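You operate a simulated robot arm through the tools that you are given. There is no shell and no other tool. Be economical: measure what you need, move in short steps, check, and stop when the job is done.

You run a simulated robot arm. Do the job below in one go: nothing can be reset, and whatever is moved stays where it is left.

JOB
Add one scoop of millet to the rice in the inner pot.
Fine: use the red scoop and stand it back; lay that jar's lid on the board meanwhile, then put it back on; leave the other jars. Set down upright: red scoop.

The check looks at the end state, three seconds after you hand in, the way a careful person would. Anything else that was tipped, shoved, dropped, spilled or broken makes it a failure. Lids that push on must go on centred and level and be pressed home; caps that screw on are set level and turned clockwise until they are tight.

ROBOT AND FRAMES
A 7-joint arm with a two-finger parallel gripper, fixed in place. Base frame: the origin is at the foot of the arm, x ahead of it, y to its left, z up; the work surface is at about z = 1.06. Readings come in m, rad, newtons and seconds.
With the tool pointing down near the work surface it reaches from about 0.34 to 0.76 m from the base axis. Its first joint turns from -2.007 to 2.007 rad. Payload 3.91 kg.
The tool frame sits at the grasp point between the pads (the TCP): z along the fingers, y along the line on which they close. The tips reach 0.03 m beyond it. Largest opening 0.11 m; finger width 0.02, thickness 0.01; the body of the gripper, 0.048 by 0.112 m, starts 0.055 m behind the TCP.
Orientation is told as [roll, pitch, yaw] about the base's x, y, z axes, in that order, counted from this pose: with the fingers straight down and closing along the base's y, the tool's x points along the base's -x, its y along +y and its z along -z.

CONTROLS
- The arm moves only by the tool drive_tool. Its argument "moves" is a list of rows, each an object (a shift or turn left out is 0, a gripper value left out holds the last) with "xyz": the shift along the tool's x, y, z in m, a list of three; "rotation": the turn, a rotation vector about the tool's x, y, z in rad, a list of three; "fingers": the gripper command, from -1 (fully open) to 1 (shut), values between in proportion. In form: [{"xyz": [dx, dy, dz], "rotation": [ax, ay, az], "fingers": fingers}, ...]. A call has 1 to 10 rows; each row shifts and turns the commanded pose from where the row before left it, along the tool's axes as they then stand. Each row takes 0.2 s and may step no farther than 0.05 m and 0.15 rad from the row before; otherwise, or with a gripper value out of range, the whole call is refused. Where a pose cannot be reached the arm comes as near as it can. A force on the tool above 40 N (or 10 N above the force at the start of the call, whichever is more), or a blocked arm, ends the call early, and 0.2 s more pass. Each finger travels about 0.108 m/s and halts on what it meets, pressing with about 43 N; the grip force reading is that of the motor and also rises with nothing between the fingers. The clock runs only during rows and for 0.2 s after the last one: add rows that do not move to give the fingers time. It gives the time, the measured TCP pose, the force on the tool (base axes), the opening and the grip force at its end, in the units of the frame above (readings bear some noise), with the torque about the TCP (base axes, N m) and any sound that the robot's microphone picked up, and new pictures: "pictures" is both (left out), scene, wrist or none.
- Cameras (640 x 400 px; columns grow to the right, rows downward): "scene" is fixed at [0.0492, 0.5004, 1.7147]; the picture's right is [-0.28, -0.96, 0.00], its down [-0.69, 0.20, -0.70] and it looks along [0.67, -0.20, -0.72] (base axes); focal length 236 px, centre (320, 200). "wrist" rides on the gripper at [0.072, 0.017, -0.103] in the tool frame; the picture's right is [-0.23, 0.97, 0.00], its down [-0.76, -0.18, -0.62] and it looks along [-0.61, -0.14, 0.78] (tool axes); focal length 222 px, centre (320, 200). There is no depth. A picture from a camera that has moved, and an enlarged one, comes with that camera's place and axes in the base frame and with its lens.
- slide_trunk(by): slides the trunk up (or, below 0, down) by that many m; the arm rides with it, the base frame stays. It gives what a move gives, with no picture.
- enlarge(camera, box): a new picture of the part [left, top, right, bottom] of that camera's present view, enlarged. It takes no simulated time.
- finish_job(): hands the job in; it is judged then, once.

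Go step by step. Nothing tells you positions but the pictures and the camera data: compare them with the known pose of the tool, close in by small moves and look again before you grip or let go. The budget is 120 turns and 200 pictures, counting those below and the enlarged ones. Unless the task says otherwise, let go and move clear before handing in, and close with one line.

The tools are called after "Call:" as name(argument=value, ...) on one line, values as JSON. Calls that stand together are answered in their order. drive_tool: Moves the arm, as the interface text tells. Its arguments: {"type":"object","properties":{"moves":{"type":"array"},"pictures":{"type":"string","enum":["both","scene","wrist","none"]}},"required":["moves"]} The other tools are called the same way: slide_trunk (by) slides the trunk up or down; enlarge (camera, box) takes an enlarged picture of a part of a camera's view; finish_job () hands the job in.

At the start:

```text
clock: 0.0
ee_pos: [0.4228, 0.2083, 1.4551]
orientation: [0.0, 0.0, 0.001]
contact_force: [1.1, 0.5, 0.6]
moment: [-0.01, 0.01, -0.02]
width: 0.1099
grasp_force: 0.0
trunk travel left (down, up): [-0.925, 0.065]
```

scene: 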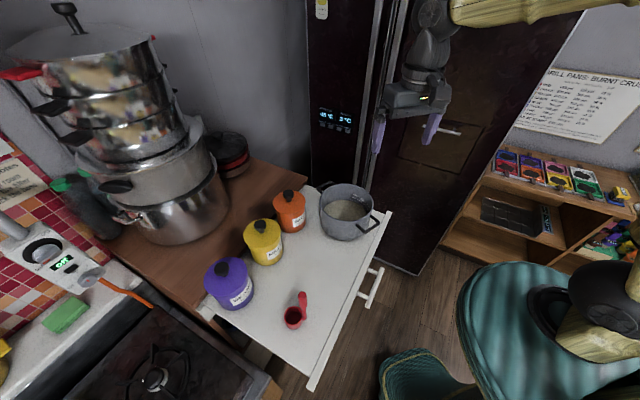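
wrist: 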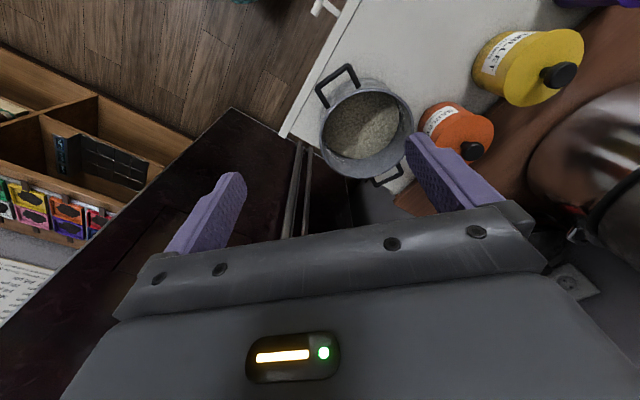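

I see three jars (purple, yellow, orange) on a board, the pot with rice and a red scoop. I'll enlarge to read the labels and find the geometry.

Call:
enlarge(camera="scene", box=[190, 170, 400, 300])

Call:
enlarge(camera="scene", box=[190, 250, 400, 380])

Call:
enlarge(camera="wrist", box=[270, 0, 640, 230])

```text
3.05 times, centred on (295, 235) of scene
camera zoom: at [0.0492, 0.5004, 1.7147], right [-0.28, -0.96, 0.0], down [-0.69, 0.2, -0.7], along [0.67, -0.2, -0.72], focal length 721 px, centre (396, 93)
```

zoom: 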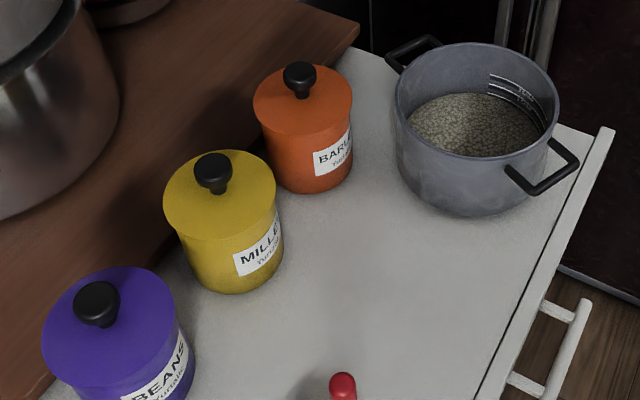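

```text
3.05 times, centred on (295, 315) of scene
camera zoom: at [0.0492, 0.5004, 1.7147], right [-0.28, -0.96, 0.0], down [-0.69, 0.2, -0.7], along [0.67, -0.2, -0.72], focal length 721 px, centre (396, -150)
```

zoom: 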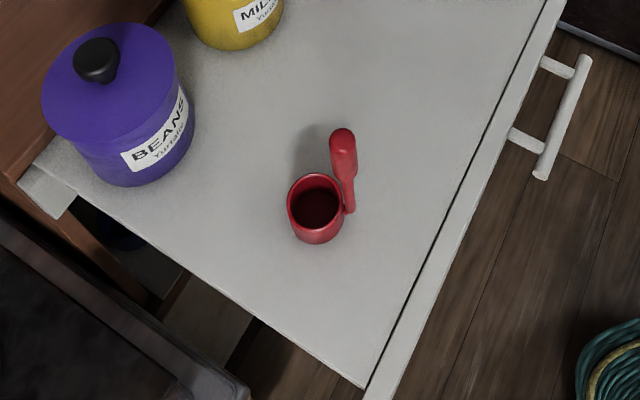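

```text
1.73 times, centred on (455, 115) of wrist
camera zoom: at [0.3496, 0.2253, 1.5588], right [0.23, 0.97, 0.0], down [0.76, -0.18, 0.62], along [0.61, -0.14, -0.78], focal length 384 px, centre (86, 347)
```

zoom: 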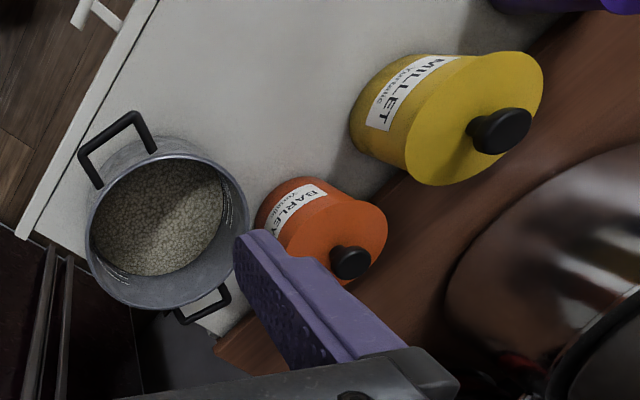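

The middle yellow jar is millet, with its knob near (0.485, 0.543, 1.20). The pot rim is centred near (0.516, 0.275, 1.17), and the scoop stands near (0.26, 0.51) with a vertical handle. I'll move above the millet knob.

Call:
drive_tool(moves=[{"xyz": [-0.0089, 0.0478, 0.0179], "fingers": -0.2}, {"xyz": [-0.0089, 0.0478, 0.0179]}, {"xyz": [-0.0089, 0.0478, 0.0179]}, {"xyz": [-0.0089, 0.0478, 0.0179]}, {"xyz": [-0.0089, 0.0478, 0.0179]}, {"xyz": [-0.0089, 0.0478, 0.0179]}, {"xyz": [-0.0089, 0.0478, 0.0179]}], pictures="none")

Call:
drive_tool(moves=[{"rotation": [0, 0, -0.14]}, {"rotation": [0, 0, -0.14]}, {"rotation": [0, 0, -0.14]}, {"rotation": [0, 0, -0.14]}, {"rotation": [0, 0, -0.14]}, {"rotation": [0, 0, -0.14]}, {}])

```text
refused: row 1 steps farther than a row can; nothing moved
```

```text
clock: 1.6
ee_pos: [0.4222, 0.2093, 1.4557]
orientation: [0.0, 0.001, 0.843]
contact_force: [0.1, -0.4, 0.5]
moment: [-0.02, 0.04, 0.04]
width: 0.1099
grasp_force: 0.1
trunk travel left (down, up): [-0.925, 0.065]
camera wrist: at [0.3612, 0.1655, 1.5591], right [-0.58, 0.82, 0.0], down [0.64, 0.45, 0.62], along [0.51, 0.36, -0.78], focal length 222 px, centre (320, 200)
```

scene: 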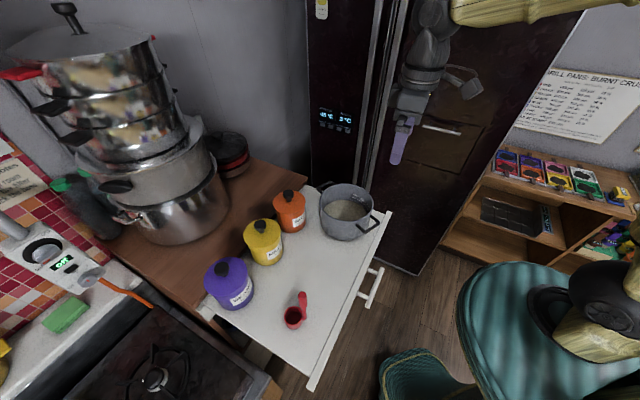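
wrist: 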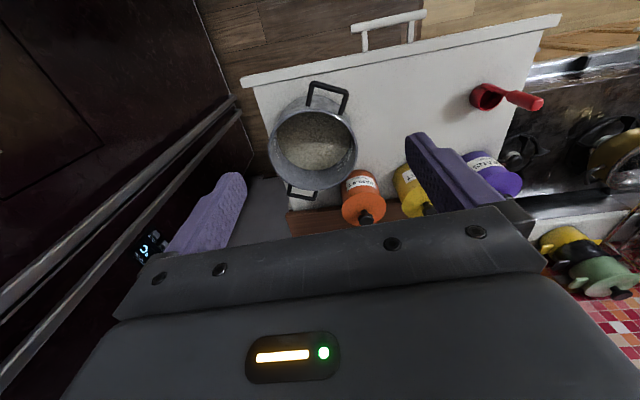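

The jar positions look consistent with my estimates, so I'll move above the millet knob in smaller rows.

Call:
drive_tool(moves=[{"xyz": [-0.0323, 0.0194, 0.0172], "fingers": -0.2}, {"xyz": [-0.0323, 0.0194, 0.0172]}, {"xyz": [-0.0323, 0.0194, 0.0172]}, {"xyz": [-0.0323, 0.0194, 0.0172]}, {"xyz": [-0.0323, 0.0194, 0.0172]}, {"xyz": [-0.0323, 0.0194, 0.0172]}, {"xyz": [-0.0323, 0.0194, 0.0172]}, {"xyz": [-0.0323, 0.0194, 0.0172]}, {"xyz": [-0.0323, 0.0194, 0.0172]}, {}])

```text
clock: 3.8
ee_pos: [0.4811, 0.5356, 1.3006]
orientation: [0.001, -0.001, 0.838]
contact_force: [0.0, 0.8, -0.2]
moment: [0.02, -0.01, 0.02]
width: 0.0658
grasp_force: 0.0
out of reach, approached as far as the arm can: row 9
trunk travel left (down, up): [-0.925, 0.065]
camera wrist: at [0.4192, 0.493, 1.4041], right [-0.57, 0.82, 0.0], down [0.64, 0.45, 0.62], along [0.51, 0.36, -0.78], focal length 222 px, centre (320, 200)
```

scene: 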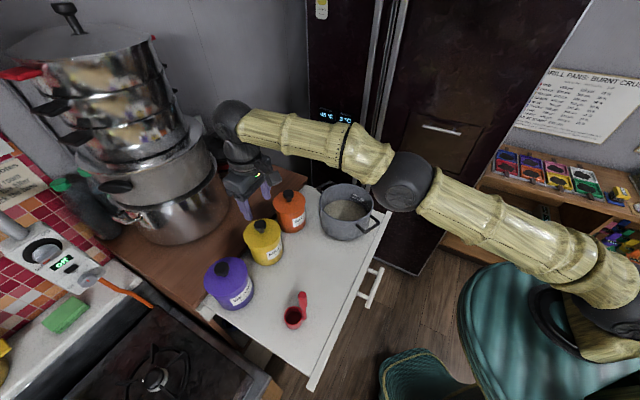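
wrist: 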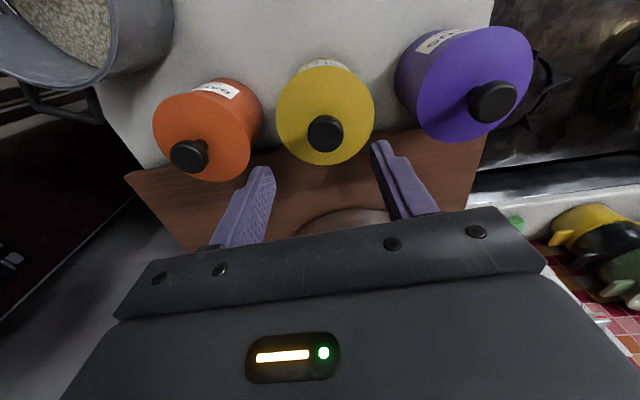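

Call:
enlarge(camera="wrist", box=[240, 40, 440, 190])

Call:
enlarge(camera="scene", box=[220, 150, 320, 280])

```text
2.67 times, centred on (340, 115) of wrist
camera zoom: at [0.4192, 0.493, 1.4041], right [-0.57, 0.82, 0.0], down [0.64, 0.45, 0.62], along [0.51, 0.36, -0.78], focal length 592 px, centre (267, 427)
```

zoom: 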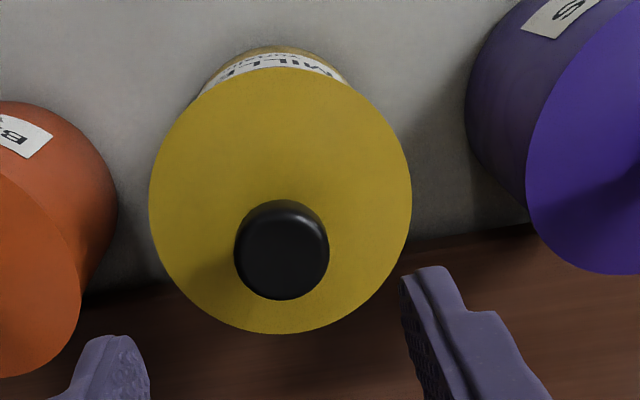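

```text
3.08 times, centred on (270, 215) of scene
camera zoom: at [0.0492, 0.5004, 1.7147], right [-0.28, -0.96, 0.0], down [-0.69, 0.2, -0.7], along [0.67, -0.2, -0.72], focal length 728 px, centre (474, 154)
```

zoom: 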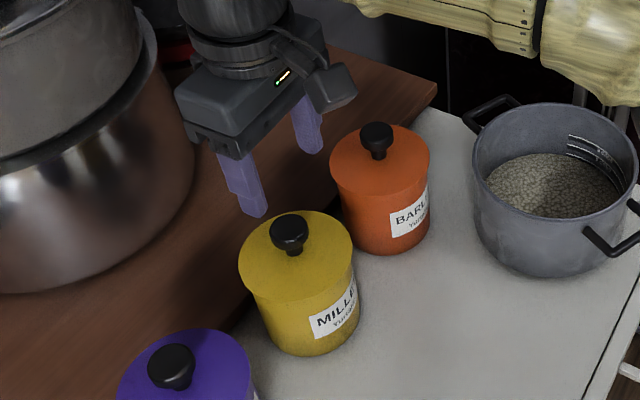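

The knob is at about (0.483, 0.543), nearly under the tool. I'll descend with the arm and check whether the reach improves lower down.

Call:
drive_tool(moves=[{"xyz": [0, 0, 0.02]}, {"xyz": [0, 0, 0.02]}, {"xyz": [0, 0, 0.015]}, {}])

```text
clock: 4.8
ee_pos: [0.4807, 0.536, 1.2437]
orientation: [0.0, 0.001, 0.839]
contact_force: [0.9, 0.6, 0.3]
moment: [-0.04, -0.02, 0.0]
width: 0.066
grasp_force: 0.1
trunk travel left (down, up): [-0.925, 0.065]
camera wrist: at [0.4201, 0.4935, 1.3472], right [-0.57, 0.82, 0.0], down [0.64, 0.45, 0.62], along [0.51, 0.36, -0.78], focal length 222 px, centre (320, 200)
```

scene: 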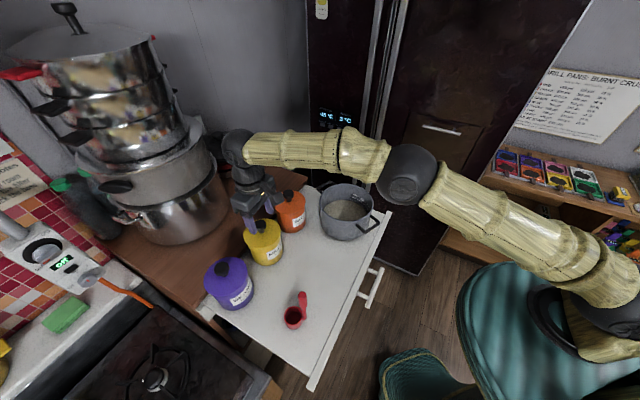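
wrist: 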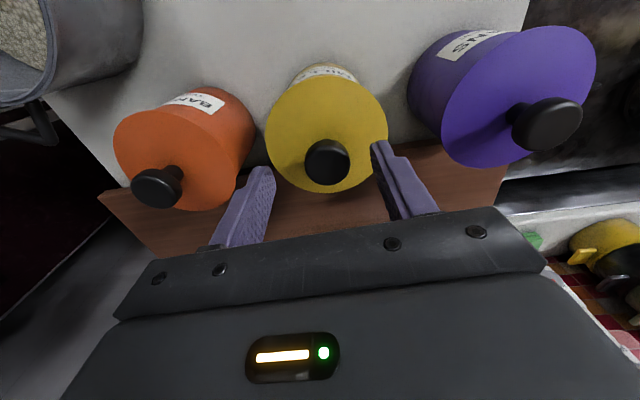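

Call:
drive_tool(moves=[{"xyz": [-0.006, 0.0035, 0.012]}, {"xyz": [0, 0, 0.018]}, {"xyz": [0, 0, 0.016]}, {}])

Call:
enlarge(camera="scene", box=[200, 150, 320, 280])

```text
clock: 5.8
ee_pos: [0.4822, 0.5419, 1.2016]
orientation: [-0.001, -0.006, 0.839]
contact_force: [1.7, 1.1, 17.0]
moment: [0.11, 0.0, -0.04]
width: 0.0658
grasp_force: 0.1
trunk travel left (down, up): [-0.925, 0.065]
camera wrist: at [0.4208, 0.499, 1.3044], right [-0.57, 0.82, 0.0], down [0.64, 0.45, 0.63], along [0.51, 0.36, -0.78], focal length 222 px, centre (320, 200)
```

scene: 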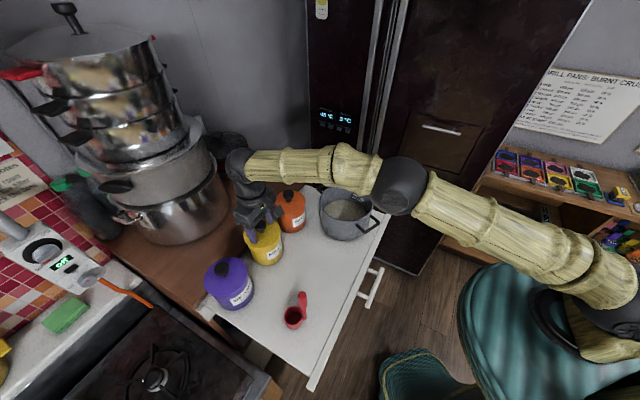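
wrist: 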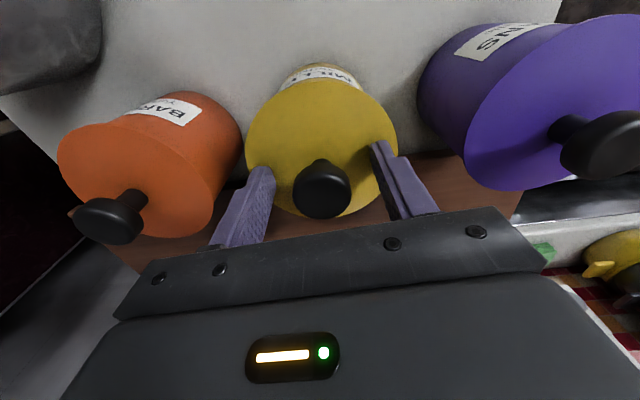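

```text
3.08 times, centred on (260, 215) of scene
camera zoom: at [0.0492, 0.5004, 1.7147], right [-0.28, -0.96, 0.0], down [-0.69, 0.2, -0.7], along [0.67, -0.2, -0.72], focal length 728 px, centre (505, 154)
```

zoom: 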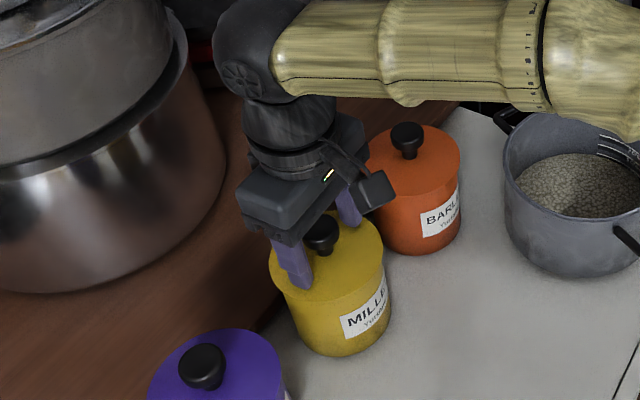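

The tips touch the lid at about z 1.171. I'll back off slightly and close on the knob.

Call:
drive_tool(moves=[{"xyz": [0, 0, -0.006]}, {"fingers": 0.5}, {"fingers": 1}, {}, {}], pictures="wrist")

```text
clock: 7.0
ee_pos: [0.4817, 0.5429, 1.2043]
orientation: [0.0, 0.0, 0.841]
contact_force: [-1.3, 0.0, 6.1]
moment: [-0.06, 0.01, 0.08]
width: 0.0325
grasp_force: 42.8
trunk travel left (down, up): [-0.925, 0.065]
camera wrist: at [0.4206, 0.5002, 1.3078], right [-0.57, 0.82, 0.0], down [0.64, 0.45, 0.62], along [0.51, 0.36, -0.78], focal length 222 px, centre (320, 200)
```

wrist: 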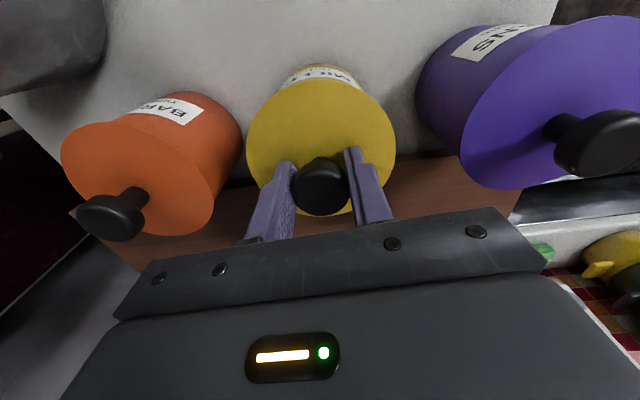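

The knob is gripped (0.0325 m wide). I'll pull up gently and watch the force and whether the jar lifts.

Call:
drive_tool(moves=[{"xyz": [0, 0, -0.003]}, {"xyz": [0, 0, -0.004]}, {"xyz": [0, 0, -0.004]}, {}], pictures="wrist")

```text
clock: 8.0
ee_pos: [0.4824, 0.5415, 1.2159]
orientation: [0.0, 0.0, 0.843]
contact_force: [-0.6, 1.4, 0.0]
moment: [0.0, -0.02, -0.04]
width: 0.0323
grasp_force: 42.6
trunk travel left (down, up): [-0.925, 0.065]
camera wrist: at [0.4213, 0.4997, 1.3184], right [-0.57, 0.82, 0.0], down [0.64, 0.45, 0.62], along [0.51, 0.36, -0.78], focal length 222 px, centre (320, 200)
```

wrist: 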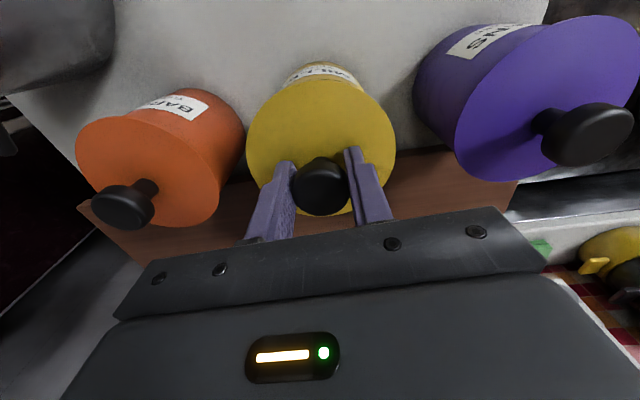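

Call:
drive_tool(moves=[{"xyz": [0, 0, -0.01]}, {"xyz": [0, 0, -0.01]}, {}], pictures="none")

Call:
enlarge(camera="scene", box=[200, 150, 320, 280])

```text
clock: 8.8
ee_pos: [0.4836, 0.5419, 1.2339]
orientation: [0.0, 0.0, 0.84]
contact_force: [0.2, 0.9, -0.1]
moment: [-0.01, 0.02, -0.02]
width: 0.0327
grasp_force: 43.1
trunk travel left (down, up): [-0.925, 0.065]
```

```text
3.08 times, centred on (260, 215) of scene
camera zoom: at [0.0492, 0.5004, 1.7147], right [-0.28, -0.96, 0.0], down [-0.69, 0.2, -0.7], along [0.67, -0.2, -0.72], focal length 728 px, centre (505, 154)
```

zoom: 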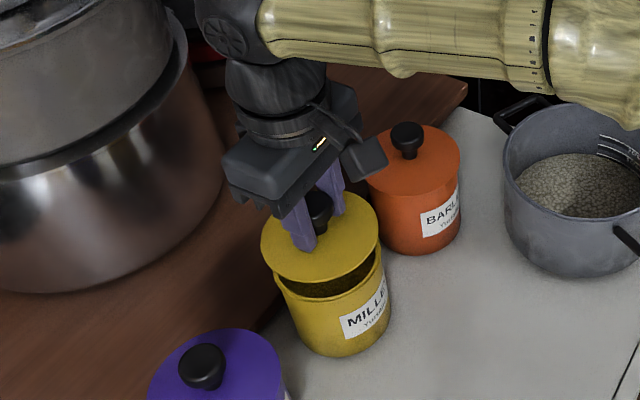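

The lid is free and the jar stayed put. I'll carry the lid to a clear spot on the white board near (0.41, 0.40).

Call:
drive_tool(moves=[{"xyz": [0, 0, -0.03]}, {"xyz": [0, 0, -0.025]}, {"xyz": [0.0388, -0.0099, 0]}, {"xyz": [0.0388, -0.0099, 0]}, {"xyz": [0.0388, -0.0099, 0]}, {"xyz": [0.0388, -0.0099, 0]}, {"xyz": [0, 0, 0.04]}, {"xyz": [0, 0, 0.04]}, {"xyz": [0, 0, 0.04]}, {}])

```text
clock: 11.0
ee_pos: [0.409, 0.3991, 1.1674]
orientation: [-0.001, 0.0, 0.841]
contact_force: [-0.1, -1.0, -0.9]
moment: [0.0, -0.01, -0.03]
width: 0.0325
grasp_force: 42.9
trunk travel left (down, up): [-0.925, 0.065]
camera wrist: at [0.3473, 0.3569, 1.2706], right [-0.57, 0.82, 0.0], down [0.64, 0.45, 0.62], along [0.51, 0.36, -0.78], focal length 222 px, centre (320, 200)
```

scene: 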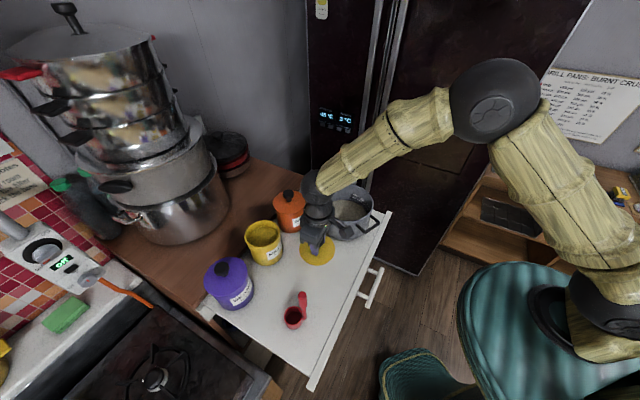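
wrist: 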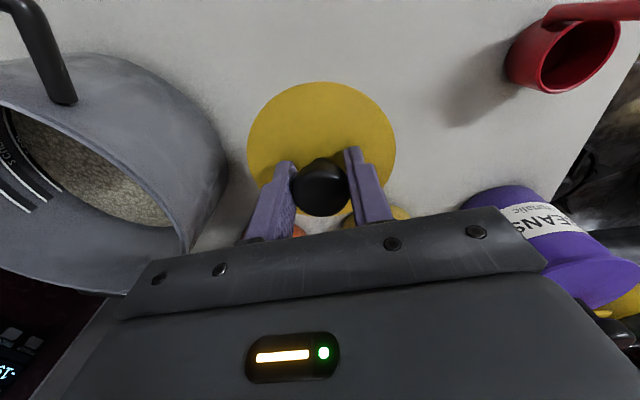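

I'll shift slightly away from the pot before lowering the lid.

Call:
drive_tool(moves=[{"xyz": [0.02, 0.02, 0]}, {"xyz": [0, 0, 0.02]}, {"xyz": [0, 0, 0.015]}, {"xyz": [0, 0, 0.007]}, {"xyz": [0, 0, 0.007]}, {"xyz": [0, 0, 0.005]}, {}])

Call:
enlarge(camera="scene", box=[240, 180, 400, 310])

```text
clock: 12.6
ee_pos: [0.3808, 0.3986, 1.1159]
orientation: [0.0, -0.001, 0.84]
contact_force: [-0.4, 0.1, -0.8]
moment: [-0.03, 0.01, 0.01]
width: 0.0326
grasp_force: 42.7
trunk travel left (down, up): [-0.925, 0.065]
camera wrist: at [0.3199, 0.3572, 1.2193], right [-0.57, 0.82, 0.0], down [0.64, 0.45, 0.62], along [0.51, 0.36, -0.78], focal length 222 px, centre (320, 200)
```

scene: 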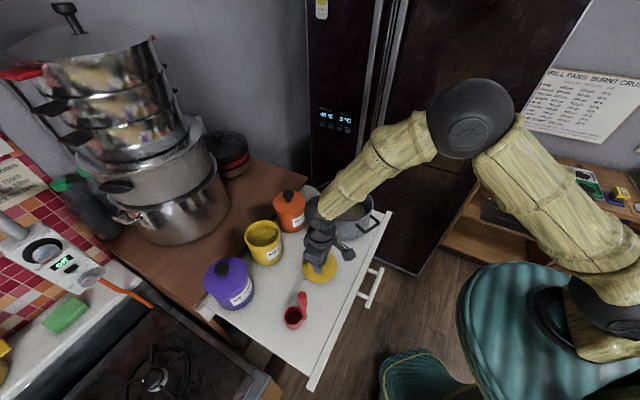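
wrist: 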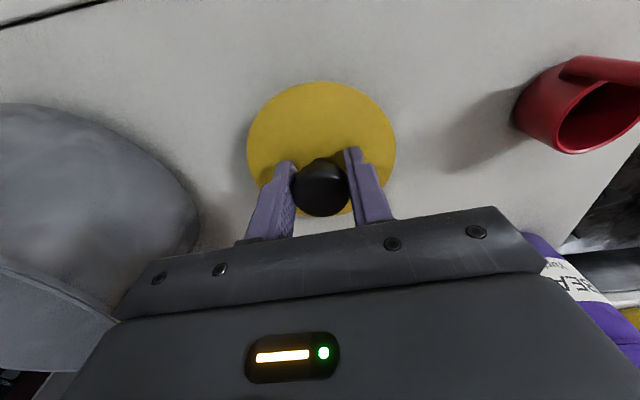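

```text
3.08 times, centred on (320, 245) of scene
camera zoom: at [0.0492, 0.5004, 1.7147], right [-0.28, -0.96, 0.0], down [-0.69, 0.2, -0.7], along [0.67, -0.2, -0.72], focal length 728 px, centre (320, 62)
```

zoom: 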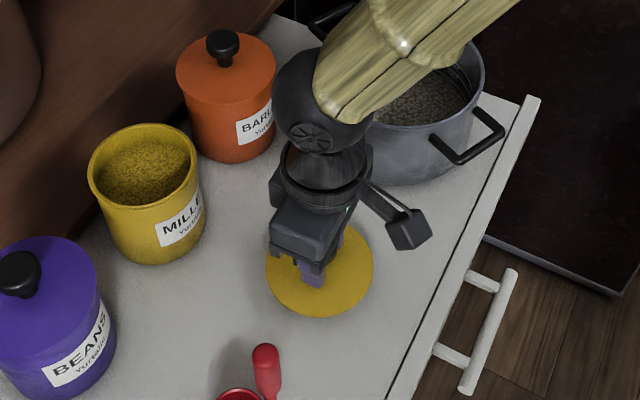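

Call:
drive_tool(moves=[{"xyz": [0, 0, 0.003]}, {"xyz": [0, 0, 0.003]}, {"xyz": [0, 0, 0.003]}, {}], pictures="none")

```text
clock: 13.6
ee_pos: [0.3812, 0.3986, 1.1065]
orientation: [0.002, -0.002, 0.842]
contact_force: [-0.7, -1.0, -0.6]
moment: [-0.01, 0.01, 0.0]
width: 0.0325
grasp_force: 43.3
trunk travel left (down, up): [-0.925, 0.065]
```

Call:
drive_tool(moves=[{"xyz": [0, 0, 0.003]}, {"xyz": [0, 0, 0.002]}, {}], pictures="none")

```text
clock: 14.5
ee_pos: [0.3822, 0.3991, 1.1062]
orientation: [-0.001, -0.011, 0.839]
contact_force: [-1.6, -2.4, 20.7]
moment: [-0.44, 0.38, -0.01]
width: 0.0326
grasp_force: 42.8
trunk travel left (down, up): [-0.925, 0.065]
stopped in row 3: the force on the tool passed its limit at 42 N (the readings are from after the stop); the commanded pose is now the measured one
```

The lid touches the board at TCP z ≈ 1.106. I'll relieve the pressure, release and rise.

Call:
drive_tool(moves=[{"xyz": [0, 0, -0.001]}, {"fingers": 0.2}, {"fingers": -0.2}, {}, {"xyz": [0, 0, -0.03]}, {"xyz": [0, 0, -0.04]}, {"xyz": [0, 0, -0.04]}, {"xyz": [0, 0, -0.04]}, {}])

```text
clock: 16.5
ee_pos: [0.3815, 0.3994, 1.2576]
orientation: [-0.001, -0.004, 0.84]
contact_force: [0.0, 0.6, -0.2]
moment: [-0.03, 0.02, 0.05]
width: 0.0658
grasp_force: 0.2
trunk travel left (down, up): [-0.925, 0.065]
camera wrist: at [0.3192, 0.3571, 1.3594], right [-0.57, 0.82, 0.0], down [0.64, 0.45, 0.63], along [0.51, 0.36, -0.78], focal length 222 px, centre (320, 200)
```

scene: 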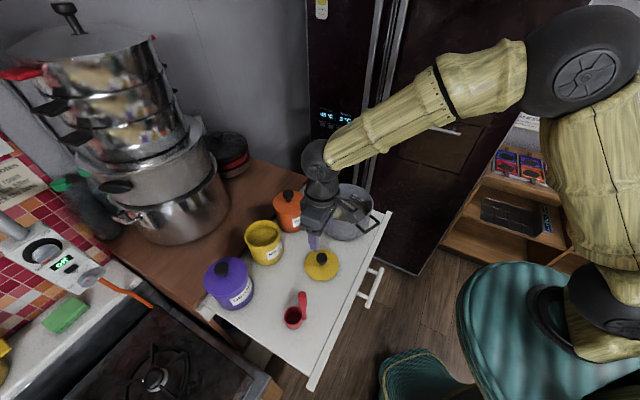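
wrist: 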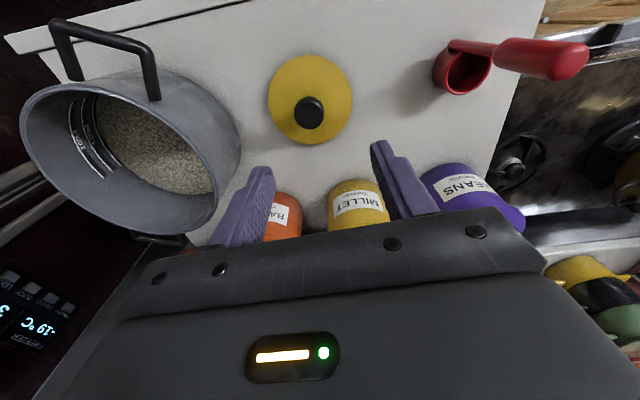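

The lid lies flat on the board. Now I'll measure the scoop.

Call:
enlarge(camera="wrist", box=[400, 0, 640, 150])

Call:
enlarge(camera="scene", box=[230, 210, 350, 340])

```text
2.67 times, centred on (520, 75) of wrist
camera zoom: at [0.3192, 0.3571, 1.3594], right [-0.57, 0.82, 0.0], down [0.64, 0.45, 0.63], along [0.51, 0.36, -0.78], focal length 592 px, centre (-213, 533)
```

zoom: 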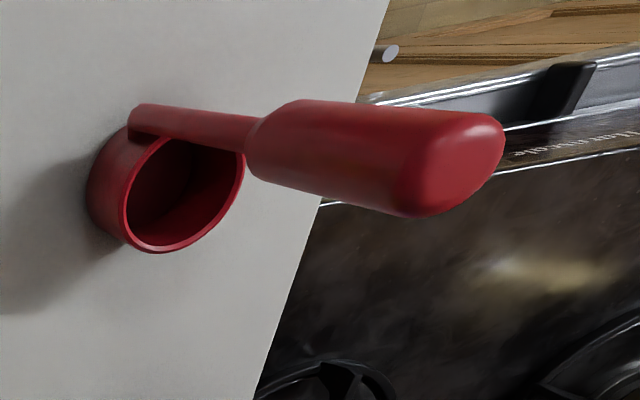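

```text
3.08 times, centred on (290, 275) of scene
camera zoom: at [0.0492, 0.5004, 1.7147], right [-0.28, -0.96, 0.0], down [-0.69, 0.2, -0.7], along [0.67, -0.2, -0.72], focal length 728 px, centre (412, -31)
```

zoom: 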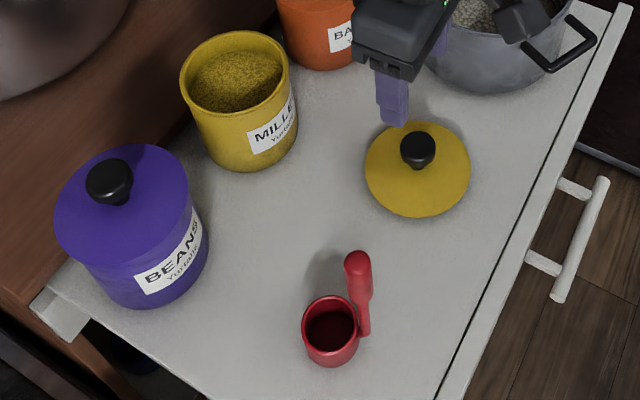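

The scoop's handle top is at (0.255, 0.477, 1.217), with its cup centred at (0.266, 0.503) and the cup rim at about z 1.096. Before gripping it, I'll rehearse the pour tilt with an empty hand above the pot.

Call:
drive_tool(moves=[{"xyz": [0.0168, -0.0246, -0.0267]}, {"xyz": [0.0168, -0.0246, -0.0267]}, {"xyz": [0.0168, -0.0246, -0.0267]}, {"xyz": [0.0168, -0.0246, -0.0267]}, {"xyz": [0.0168, -0.0246, -0.0267]}, {"xyz": [0.0168, -0.0246, -0.0267]}, {"rotation": [0, 0, 0.141]}, {"rotation": [0, 0, 0.141]}, {"rotation": [0, 0, 0.141]}, {"rotation": [0, 0, 0.141]}], pictures="none")

Call:
drive_tool(moves=[{"rotation": [0, 0, 0.141]}, {"rotation": [0, 0, 0.141]}, {"rotation": [0, 0, 0.141]}, {"rotation": [0, 0, 0.141]}, {"rotation": [0, 0, 0.141]}, {"rotation": [0, 0, 0.141]}, {"rotation": [0, 0, 0.141]}, {}], pictures="none")

Call:
drive_tool(moves=[{"rotation": [-0.139, -0.054, 0]}, {"rotation": [-0.139, -0.054, 0]}, {"rotation": [-0.139, -0.054, 0]}, {"rotation": [-0.139, -0.054, 0]}, {"rotation": [-0.139, -0.054, 0]}, {"rotation": [-0.139, -0.054, 0]}, {"rotation": [-0.139, -0.054, 0]}, {"rotation": [-0.139, -0.054, 0]}, {"rotation": [-0.139, -0.054, 0]}, {"rotation": [-0.139, -0.054, 0]}], pictures="scene")

```text
clock: 18.7
ee_pos: [0.4226, 0.2257, 1.4156]
orientation: [0.003, -0.006, 0.273]
contact_force: [0.0, 0.3, 0.6]
moment: [0.0, 0.0, 0.01]
width: 0.066
grasp_force: 0.0
trunk travel left (down, up): [-0.925, 0.065]
```

```text
clock: 20.5
ee_pos: [0.4223, 0.2257, 1.4159]
orientation: [0.008, -0.001, -0.712]
contact_force: [-0.3, 0.9, 0.0]
moment: [0.0, 0.02, -0.01]
width: 0.066
grasp_force: 0.0
trunk travel left (down, up): [-0.925, 0.065]
```

```text
clock: 22.7
ee_pos: [0.4519, 0.2434, 1.4447]
orientation: [1.487, -0.369, -1.053]
contact_force: [-0.6, 0.4, -0.4]
moment: [-0.01, 0.01, -0.02]
width: 0.0658
grasp_force: 0.0
out of reach, approached as far as the arm can: row 6, 9, 10
trunk travel left (down, up): [-0.925, 0.065]
```

scene: 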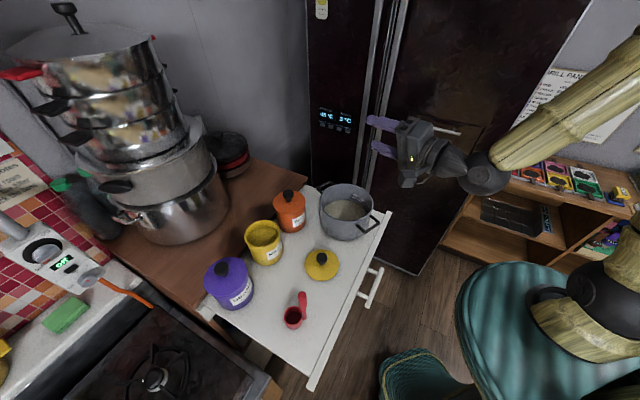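

Call:
drive_tool(moves=[{"rotation": [-0.139, -0.054, 0]}, {"rotation": [-0.139, -0.054, 0]}, {"rotation": [-0.139, -0.054, 0]}, {"rotation": [-0.139, -0.054, 0]}, {"rotation": [-0.139, -0.054, 0]}, {"rotation": [-0.139, -0.054, 0]}], pictures="scene")

```text
clock: 24.1
ee_pos: [0.4627, 0.2502, 1.45]
orientation: [2.427, -0.247, -1.36]
contact_force: [0.4, 0.9, 0.0]
moment: [0.0, 0.02, -0.03]
width: 0.0661
grasp_force: 0.0
out of reach, approached as far as the arm can: row 1, 2
trunk travel left (down, up): [-0.925, 0.065]
```

scene: 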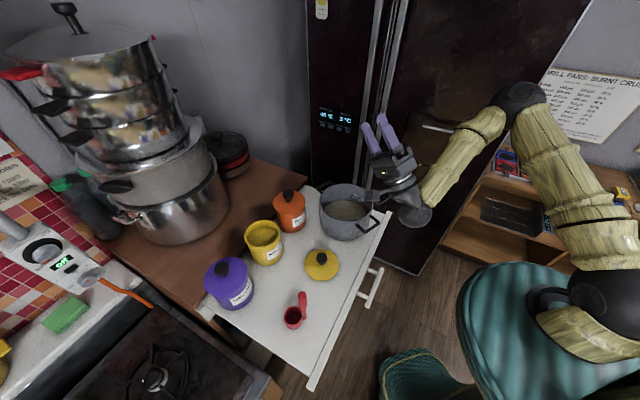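

The arm can tilt freely, but a better plan is to grip the handle from the side with the hand nearly horizontal and pour by rolling the wrist. I'll test that roll range here in the air.

Call:
drive_tool(moves=[{"rotation": [0, 0, -0.15]}, {"rotation": [0, 0, -0.15]}, {"rotation": [0, 0, -0.15]}, {"rotation": [0, 0, -0.15]}, {"rotation": [0, 0, -0.15]}, {"rotation": [0, 0, -0.15]}, {"rotation": [0, 0, -0.15]}, {"rotation": [0, 0, -0.15]}], pictures="none")

Call:
drive_tool(moves=[{"rotation": [0, 0.134, 0]}, {"rotation": [0, 0.134, 0]}, {"rotation": [0, 0.134, 0]}, {"rotation": [0, 0.134, 0]}, {"rotation": [0, 0.134, 0]}, {"rotation": [0, 0.134, 0]}, {"rotation": [0, 0.134, 0]}, {"rotation": [0, 0.134, 0]}, {}])

```text
clock: 25.9
ee_pos: [0.4631, 0.2495, 1.4515]
orientation: [3.14, -0.751, -2.652]
contact_force: [-0.6, 0.9, -0.2]
moment: [-0.03, 0.03, -0.03]
width: 0.0662
grasp_force: 0.1
trunk travel left (down, up): [-0.925, 0.065]
```

```text
clock: 27.9
ee_pos: [0.4649, 0.2473, 1.4503]
orientation: [0.022, -1.315, 0.47]
contact_force: [0.4, -0.6, 1.1]
moment: [-0.02, 0.03, 0.04]
width: 0.066
grasp_force: 0.1
trunk travel left (down, up): [-0.925, 0.065]
camera wrist: at [0.3516, 0.2078, 1.4065], right [-0.41, 0.89, 0.22], down [-0.28, -0.35, 0.89], along [0.87, 0.3, 0.39], focal length 222 px, centre (320, 200)
```

scene: 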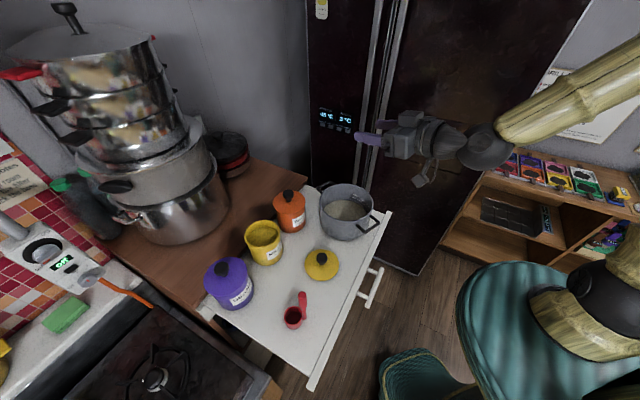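
wrist: 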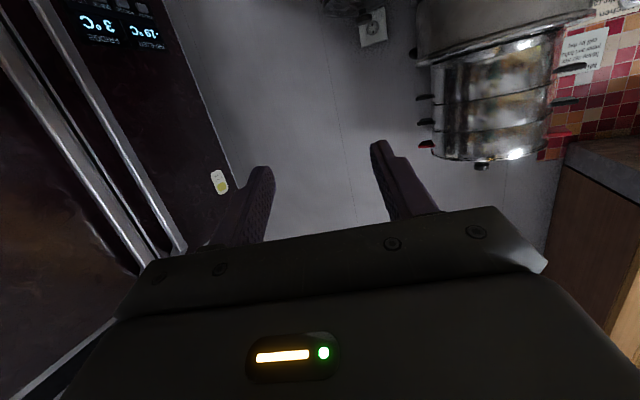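

Call:
drive_tool(moves=[{"rotation": [0, 0, 0.15]}, {"rotation": [0, 0, 0.15]}, {"rotation": [0, 0, 0.15]}, {"rotation": [0, 0, 0.15]}, {"rotation": [0, 0, 0.15]}, {"rotation": [0, 0, 0.15]}, {"rotation": [0, 0, 0.15]}, {"rotation": [0, 0, 0.15]}, {"rotation": [0, 0, 0.15]}, {"rotation": [0, 0, 0.15]}], pictures="none")

Call:
drive_tool(moves=[{"rotation": [0, 0, 0.15]}, {"rotation": [0, 0, 0.15]}, {"rotation": [0, 0, 0.15]}, {"rotation": [0, 0, 0.15]}, {"rotation": [0, 0, 0.15]}, {"rotation": [0, 0, 0.15]}, {"rotation": [0, 0, 0.15]}], pictures="scene")

```text
clock: 30.1
ee_pos: [0.4627, 0.2481, 1.4499]
orientation: [1.318, -0.062, -1.062]
contact_force: [0.7, -0.6, 0.5]
moment: [0.0, 0.02, 0.04]
width: 0.0661
grasp_force: 0.1
trunk travel left (down, up): [-0.925, 0.065]
```

```text
clock: 31.7
ee_pos: [0.4635, 0.2487, 1.45]
orientation: [1.133, 0.939, -1.44]
contact_force: [-0.1, -0.4, 1.1]
moment: [-0.02, 0.03, -0.01]
width: 0.0662
grasp_force: 0.1
trunk travel left (down, up): [-0.925, 0.065]
```

scene: 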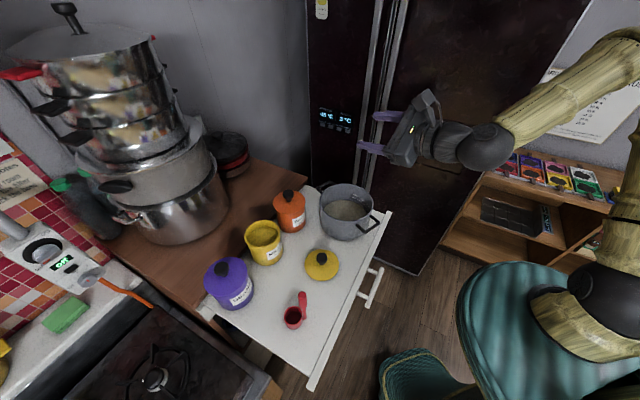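

The roll works over 2.5 rad. I'll roll back, turn toward the scoop and hover above its handle with the hand about 20° below horizontal.

Call:
drive_tool(moves=[{"rotation": [0, 0, -0.15]}, {"rotation": [0, 0, -0.15]}, {"rotation": [0, 0, -0.15]}, {"rotation": [0, 0, -0.15]}, {"rotation": [0, 0, -0.15]}, {"rotation": [0, 0, -0.15]}, {"rotation": [0, 0, -0.15]}, {"rotation": [0, 0, -0.15]}, {"rotation": [0, 0, -0.15]}, {"rotation": [0, 0, -0.15]}], pictures="none")

Call:
drive_tool(moves=[{"rotation": [0, 0, -0.15]}, {"rotation": [0, 0, -0.15]}, {"rotation": [0, 0, -0.15]}, {"rotation": [0, 0, -0.15]}, {"rotation": [0, 0, -0.15]}, {"rotation": [0, 0, -0.15]}, {"rotation": [0, 0, -0.15]}, {}], pictures="none")

Call:
drive_tool(moves=[{"rotation": [-0.1354, 0, -0.0354]}, {"rotation": [-0.1354, 0, -0.0354]}, {"rotation": [-0.1354, 0, -0.0354]}, {"rotation": [-0.1354, 0, -0.0354]}, {"rotation": [-0.1354, 0, -0.0354]}, {"rotation": [0, 0.095, 0]}, {}], pictures="none")

```text
clock: 33.9
ee_pos: [0.4618, 0.2503, 1.4505]
orientation: [1.283, -0.502, -0.939]
contact_force: [0.2, 0.4, -0.2]
moment: [0.02, -0.01, -0.04]
width: 0.0659
grasp_force: 0.1
trunk travel left (down, up): [-0.925, 0.065]
```

```text
clock: 35.7
ee_pos: [0.4634, 0.248, 1.4501]
orientation: [0.007, -1.319, 0.485]
contact_force: [0.4, -1.4, -0.8]
moment: [0.0, 0.0, 0.0]
width: 0.0661
grasp_force: 0.0
trunk travel left (down, up): [-0.925, 0.065]
```

```text
clock: 37.3
ee_pos: [0.4643, 0.2488, 1.4491]
orientation: [0.007, -1.224, 1.187]
contact_force: [-0.4, -0.3, -0.1]
moment: [-0.01, 0.01, 0.01]
width: 0.0663
grasp_force: 0.1
trunk travel left (down, up): [-0.925, 0.065]
```

Call:
drive_tool(moves=[{"xyz": [0.00975, 0.0351, 0.0207]}, {"xyz": [0.00975, 0.0351, 0.0207]}, {"xyz": [0.00975, 0.0351, 0.0207]}, {"xyz": [0.00975, 0.0351, 0.0207]}, {"xyz": [0.00975, 0.0351, 0.0207]}, {"xyz": [0.00975, 0.0351, 0.0207]}, {"xyz": [0.00975, 0.0351, 0.0207]}, {"xyz": [0.00975, 0.0351, 0.0207]}, {}])

```text
clock: 39.3
ee_pos: [0.25, 0.4729, 1.321]
orientation: [-0.001, -1.225, 1.19]
contact_force: [0.4, -0.2, -0.2]
moment: [0.04, 0.0, -0.01]
width: 0.0662
grasp_force: 0.0
trunk travel left (down, up): [-0.925, 0.065]
camera wrist: at [0.1879, 0.3667, 1.2878], right [-0.87, 0.44, 0.21], down [0.04, -0.37, 0.93], along [0.48, 0.82, 0.31], focal length 222 px, centre (320, 200)
```

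scene: 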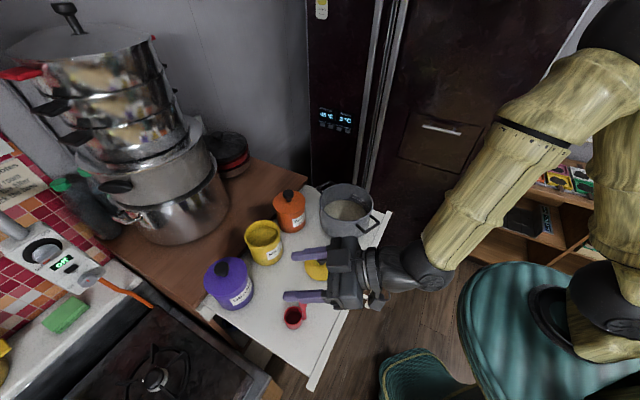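
wrist: 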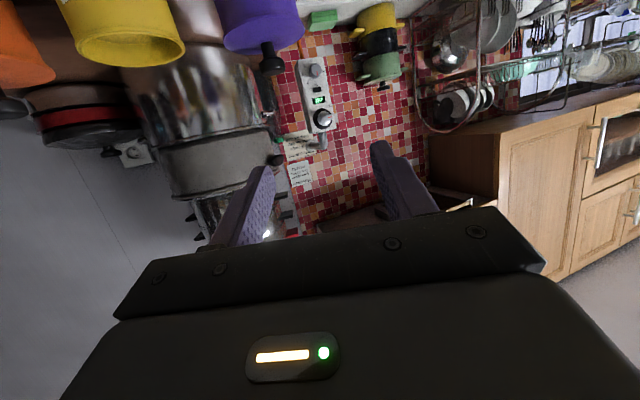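

Call:
drive_tool(moves=[{"xyz": [0.032, -0.0015, 0.0146]}, {"xyz": [0.032, -0.0015, 0.0146]}, {}])

Call:
enlarge(camera="scene", box=[240, 250, 400, 350])

```text
clock: 40.1
ee_pos: [0.2557, 0.4769, 1.2515]
orientation: [0.001, -1.227, 1.191]
contact_force: [0.6, -0.1, -0.3]
moment: [-0.02, 0.03, 0.0]
width: 0.066
grasp_force: 0.1
trunk travel left (down, up): [-0.925, 0.065]
camera wrist: at [0.1942, 0.3712, 1.2177], right [-0.88, 0.43, 0.21], down [0.04, -0.37, 0.93], along [0.48, 0.82, 0.31], focal length 222 px, centre (320, 200)
```

scene: 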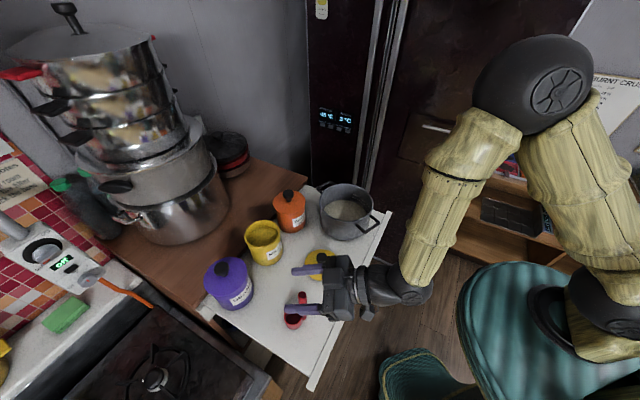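
wrist: 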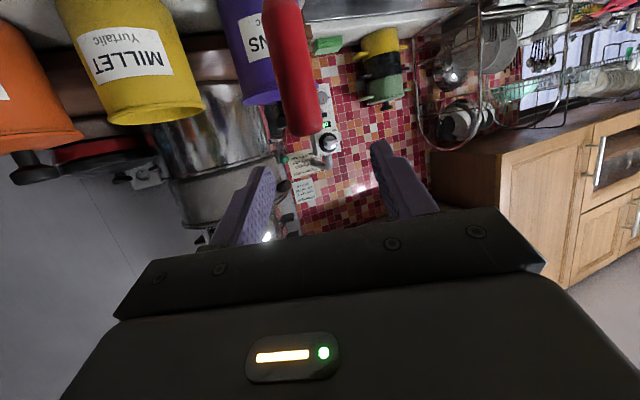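

```text
4.00 times, centred on (320, 300) of scene
camera zoom: at [0.0492, 0.5004, 1.7147], right [-0.28, -0.96, 0.0], down [-0.69, 0.2, -0.7], along [0.67, -0.2, -0.72], focal length 946 px, centre (320, -200)
```

zoom: 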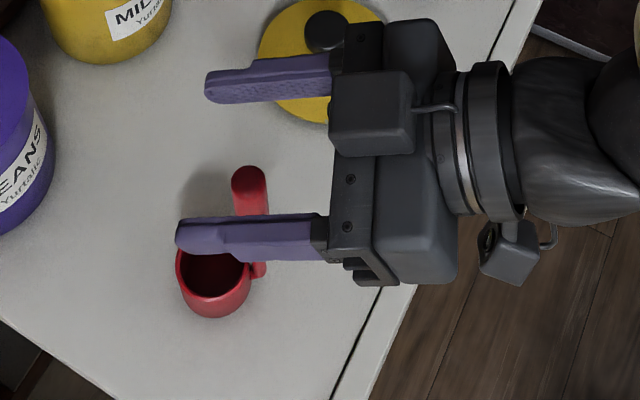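

Call:
drive_tool(moves=[{"xyz": [0.031, 0, 0.0113]}, {"xyz": [0.031, 0, 0.0113]}, {}])

Call:
enlarge(camera="scene", box=[240, 250, 400, 350])

```text
clock: 40.9
ee_pos: [0.2573, 0.4791, 1.1842]
orientation: [-0.001, -1.225, 1.19]
contact_force: [-0.6, 0.1, 0.5]
moment: [-0.01, 0.01, 0.0]
width: 0.0659
grasp_force: 0.2
trunk travel left (down, up): [-0.925, 0.065]
camera wrist: at [0.1946, 0.3718, 1.1513], right [-0.88, 0.43, 0.21], down [0.04, -0.37, 0.93], along [0.48, 0.82, 0.31], focal length 222 px, centre (320, 200)
```

scene: 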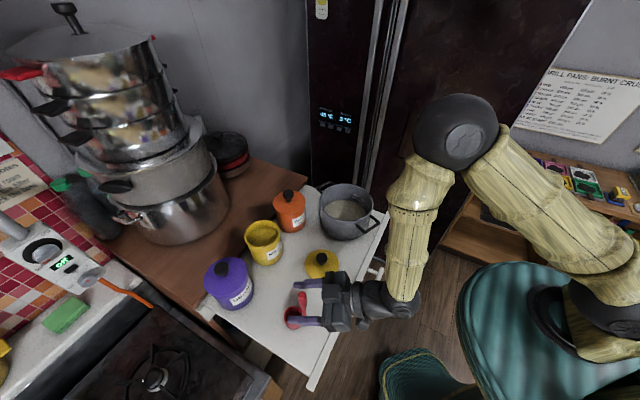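
wrist: 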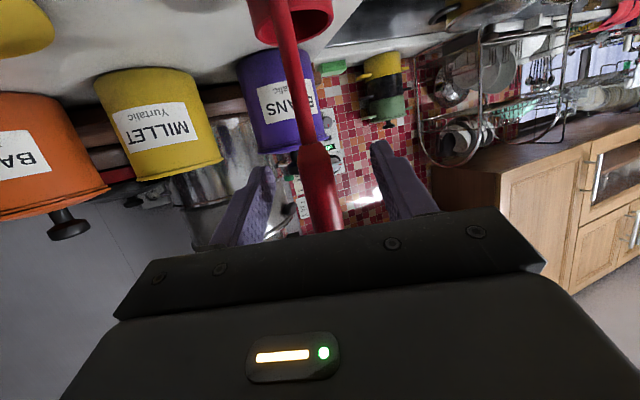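

```text
4.00 times, centred on (320, 300) of scene
camera zoom: at [0.0492, 0.5004, 1.7147], right [-0.28, -0.96, 0.0], down [-0.69, 0.2, -0.7], along [0.67, -0.2, -0.72], focal length 946 px, centre (320, -200)
```

zoom: 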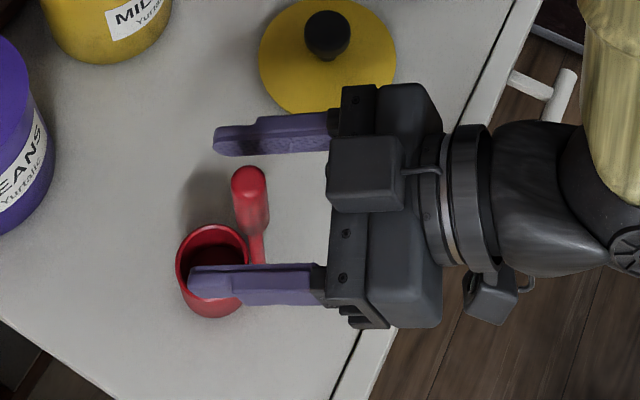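

The handle sits centred between the fingers at pixel (322,190), which is where the TCP projects. Closing now.

Call:
drive_tool(moves=[{"fingers": 0.3}, {"fingers": 0.6}, {"fingers": 1}, {}, {}])

Call:
enlarge(camera="scene", box=[240, 250, 400, 350])

```text
clock: 42.1
ee_pos: [0.2556, 0.4779, 1.1851]
orientation: [0.004, -1.226, 1.187]
contact_force: [0.1, 0.2, 0.5]
moment: [-0.02, 0.0, -0.02]
width: 0.0175
grasp_force: 43.2
trunk travel left (down, up): [-0.925, 0.065]
camera wrist: at [0.1947, 0.3721, 1.1515], right [-0.88, 0.43, 0.21], down [0.04, -0.37, 0.93], along [0.48, 0.82, 0.31], focal length 222 px, centre (320, 200)
```

scene: 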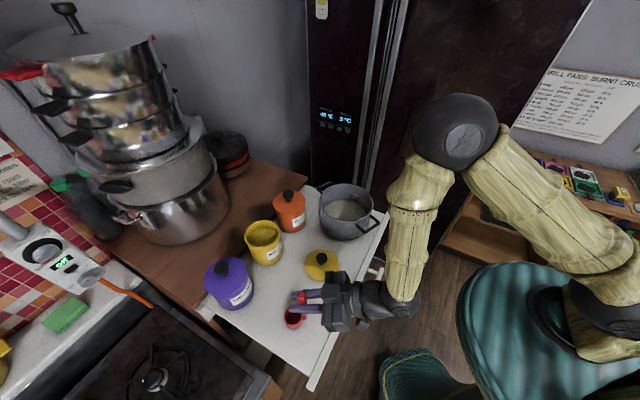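
wrist: 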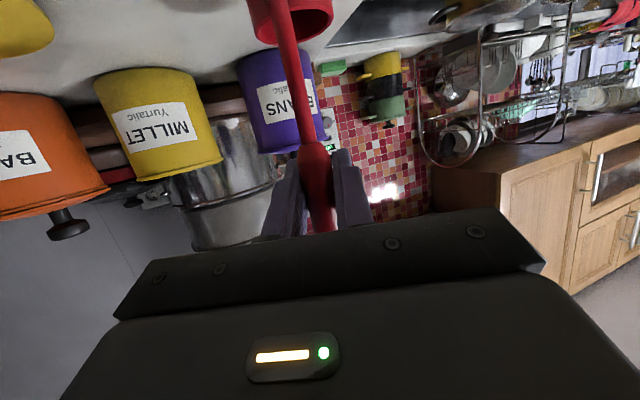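

```text
4.00 times, centred on (320, 300) of scene
camera zoom: at [0.0492, 0.5004, 1.7147], right [-0.28, -0.96, 0.0], down [-0.69, 0.2, -0.7], along [0.67, -0.2, -0.72], focal length 946 px, centre (320, -200)
```

zoom: 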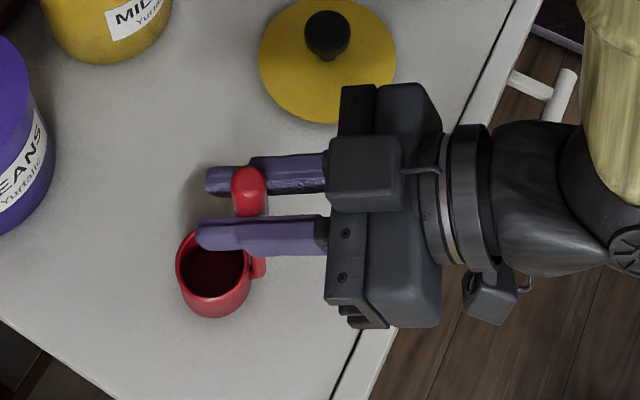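

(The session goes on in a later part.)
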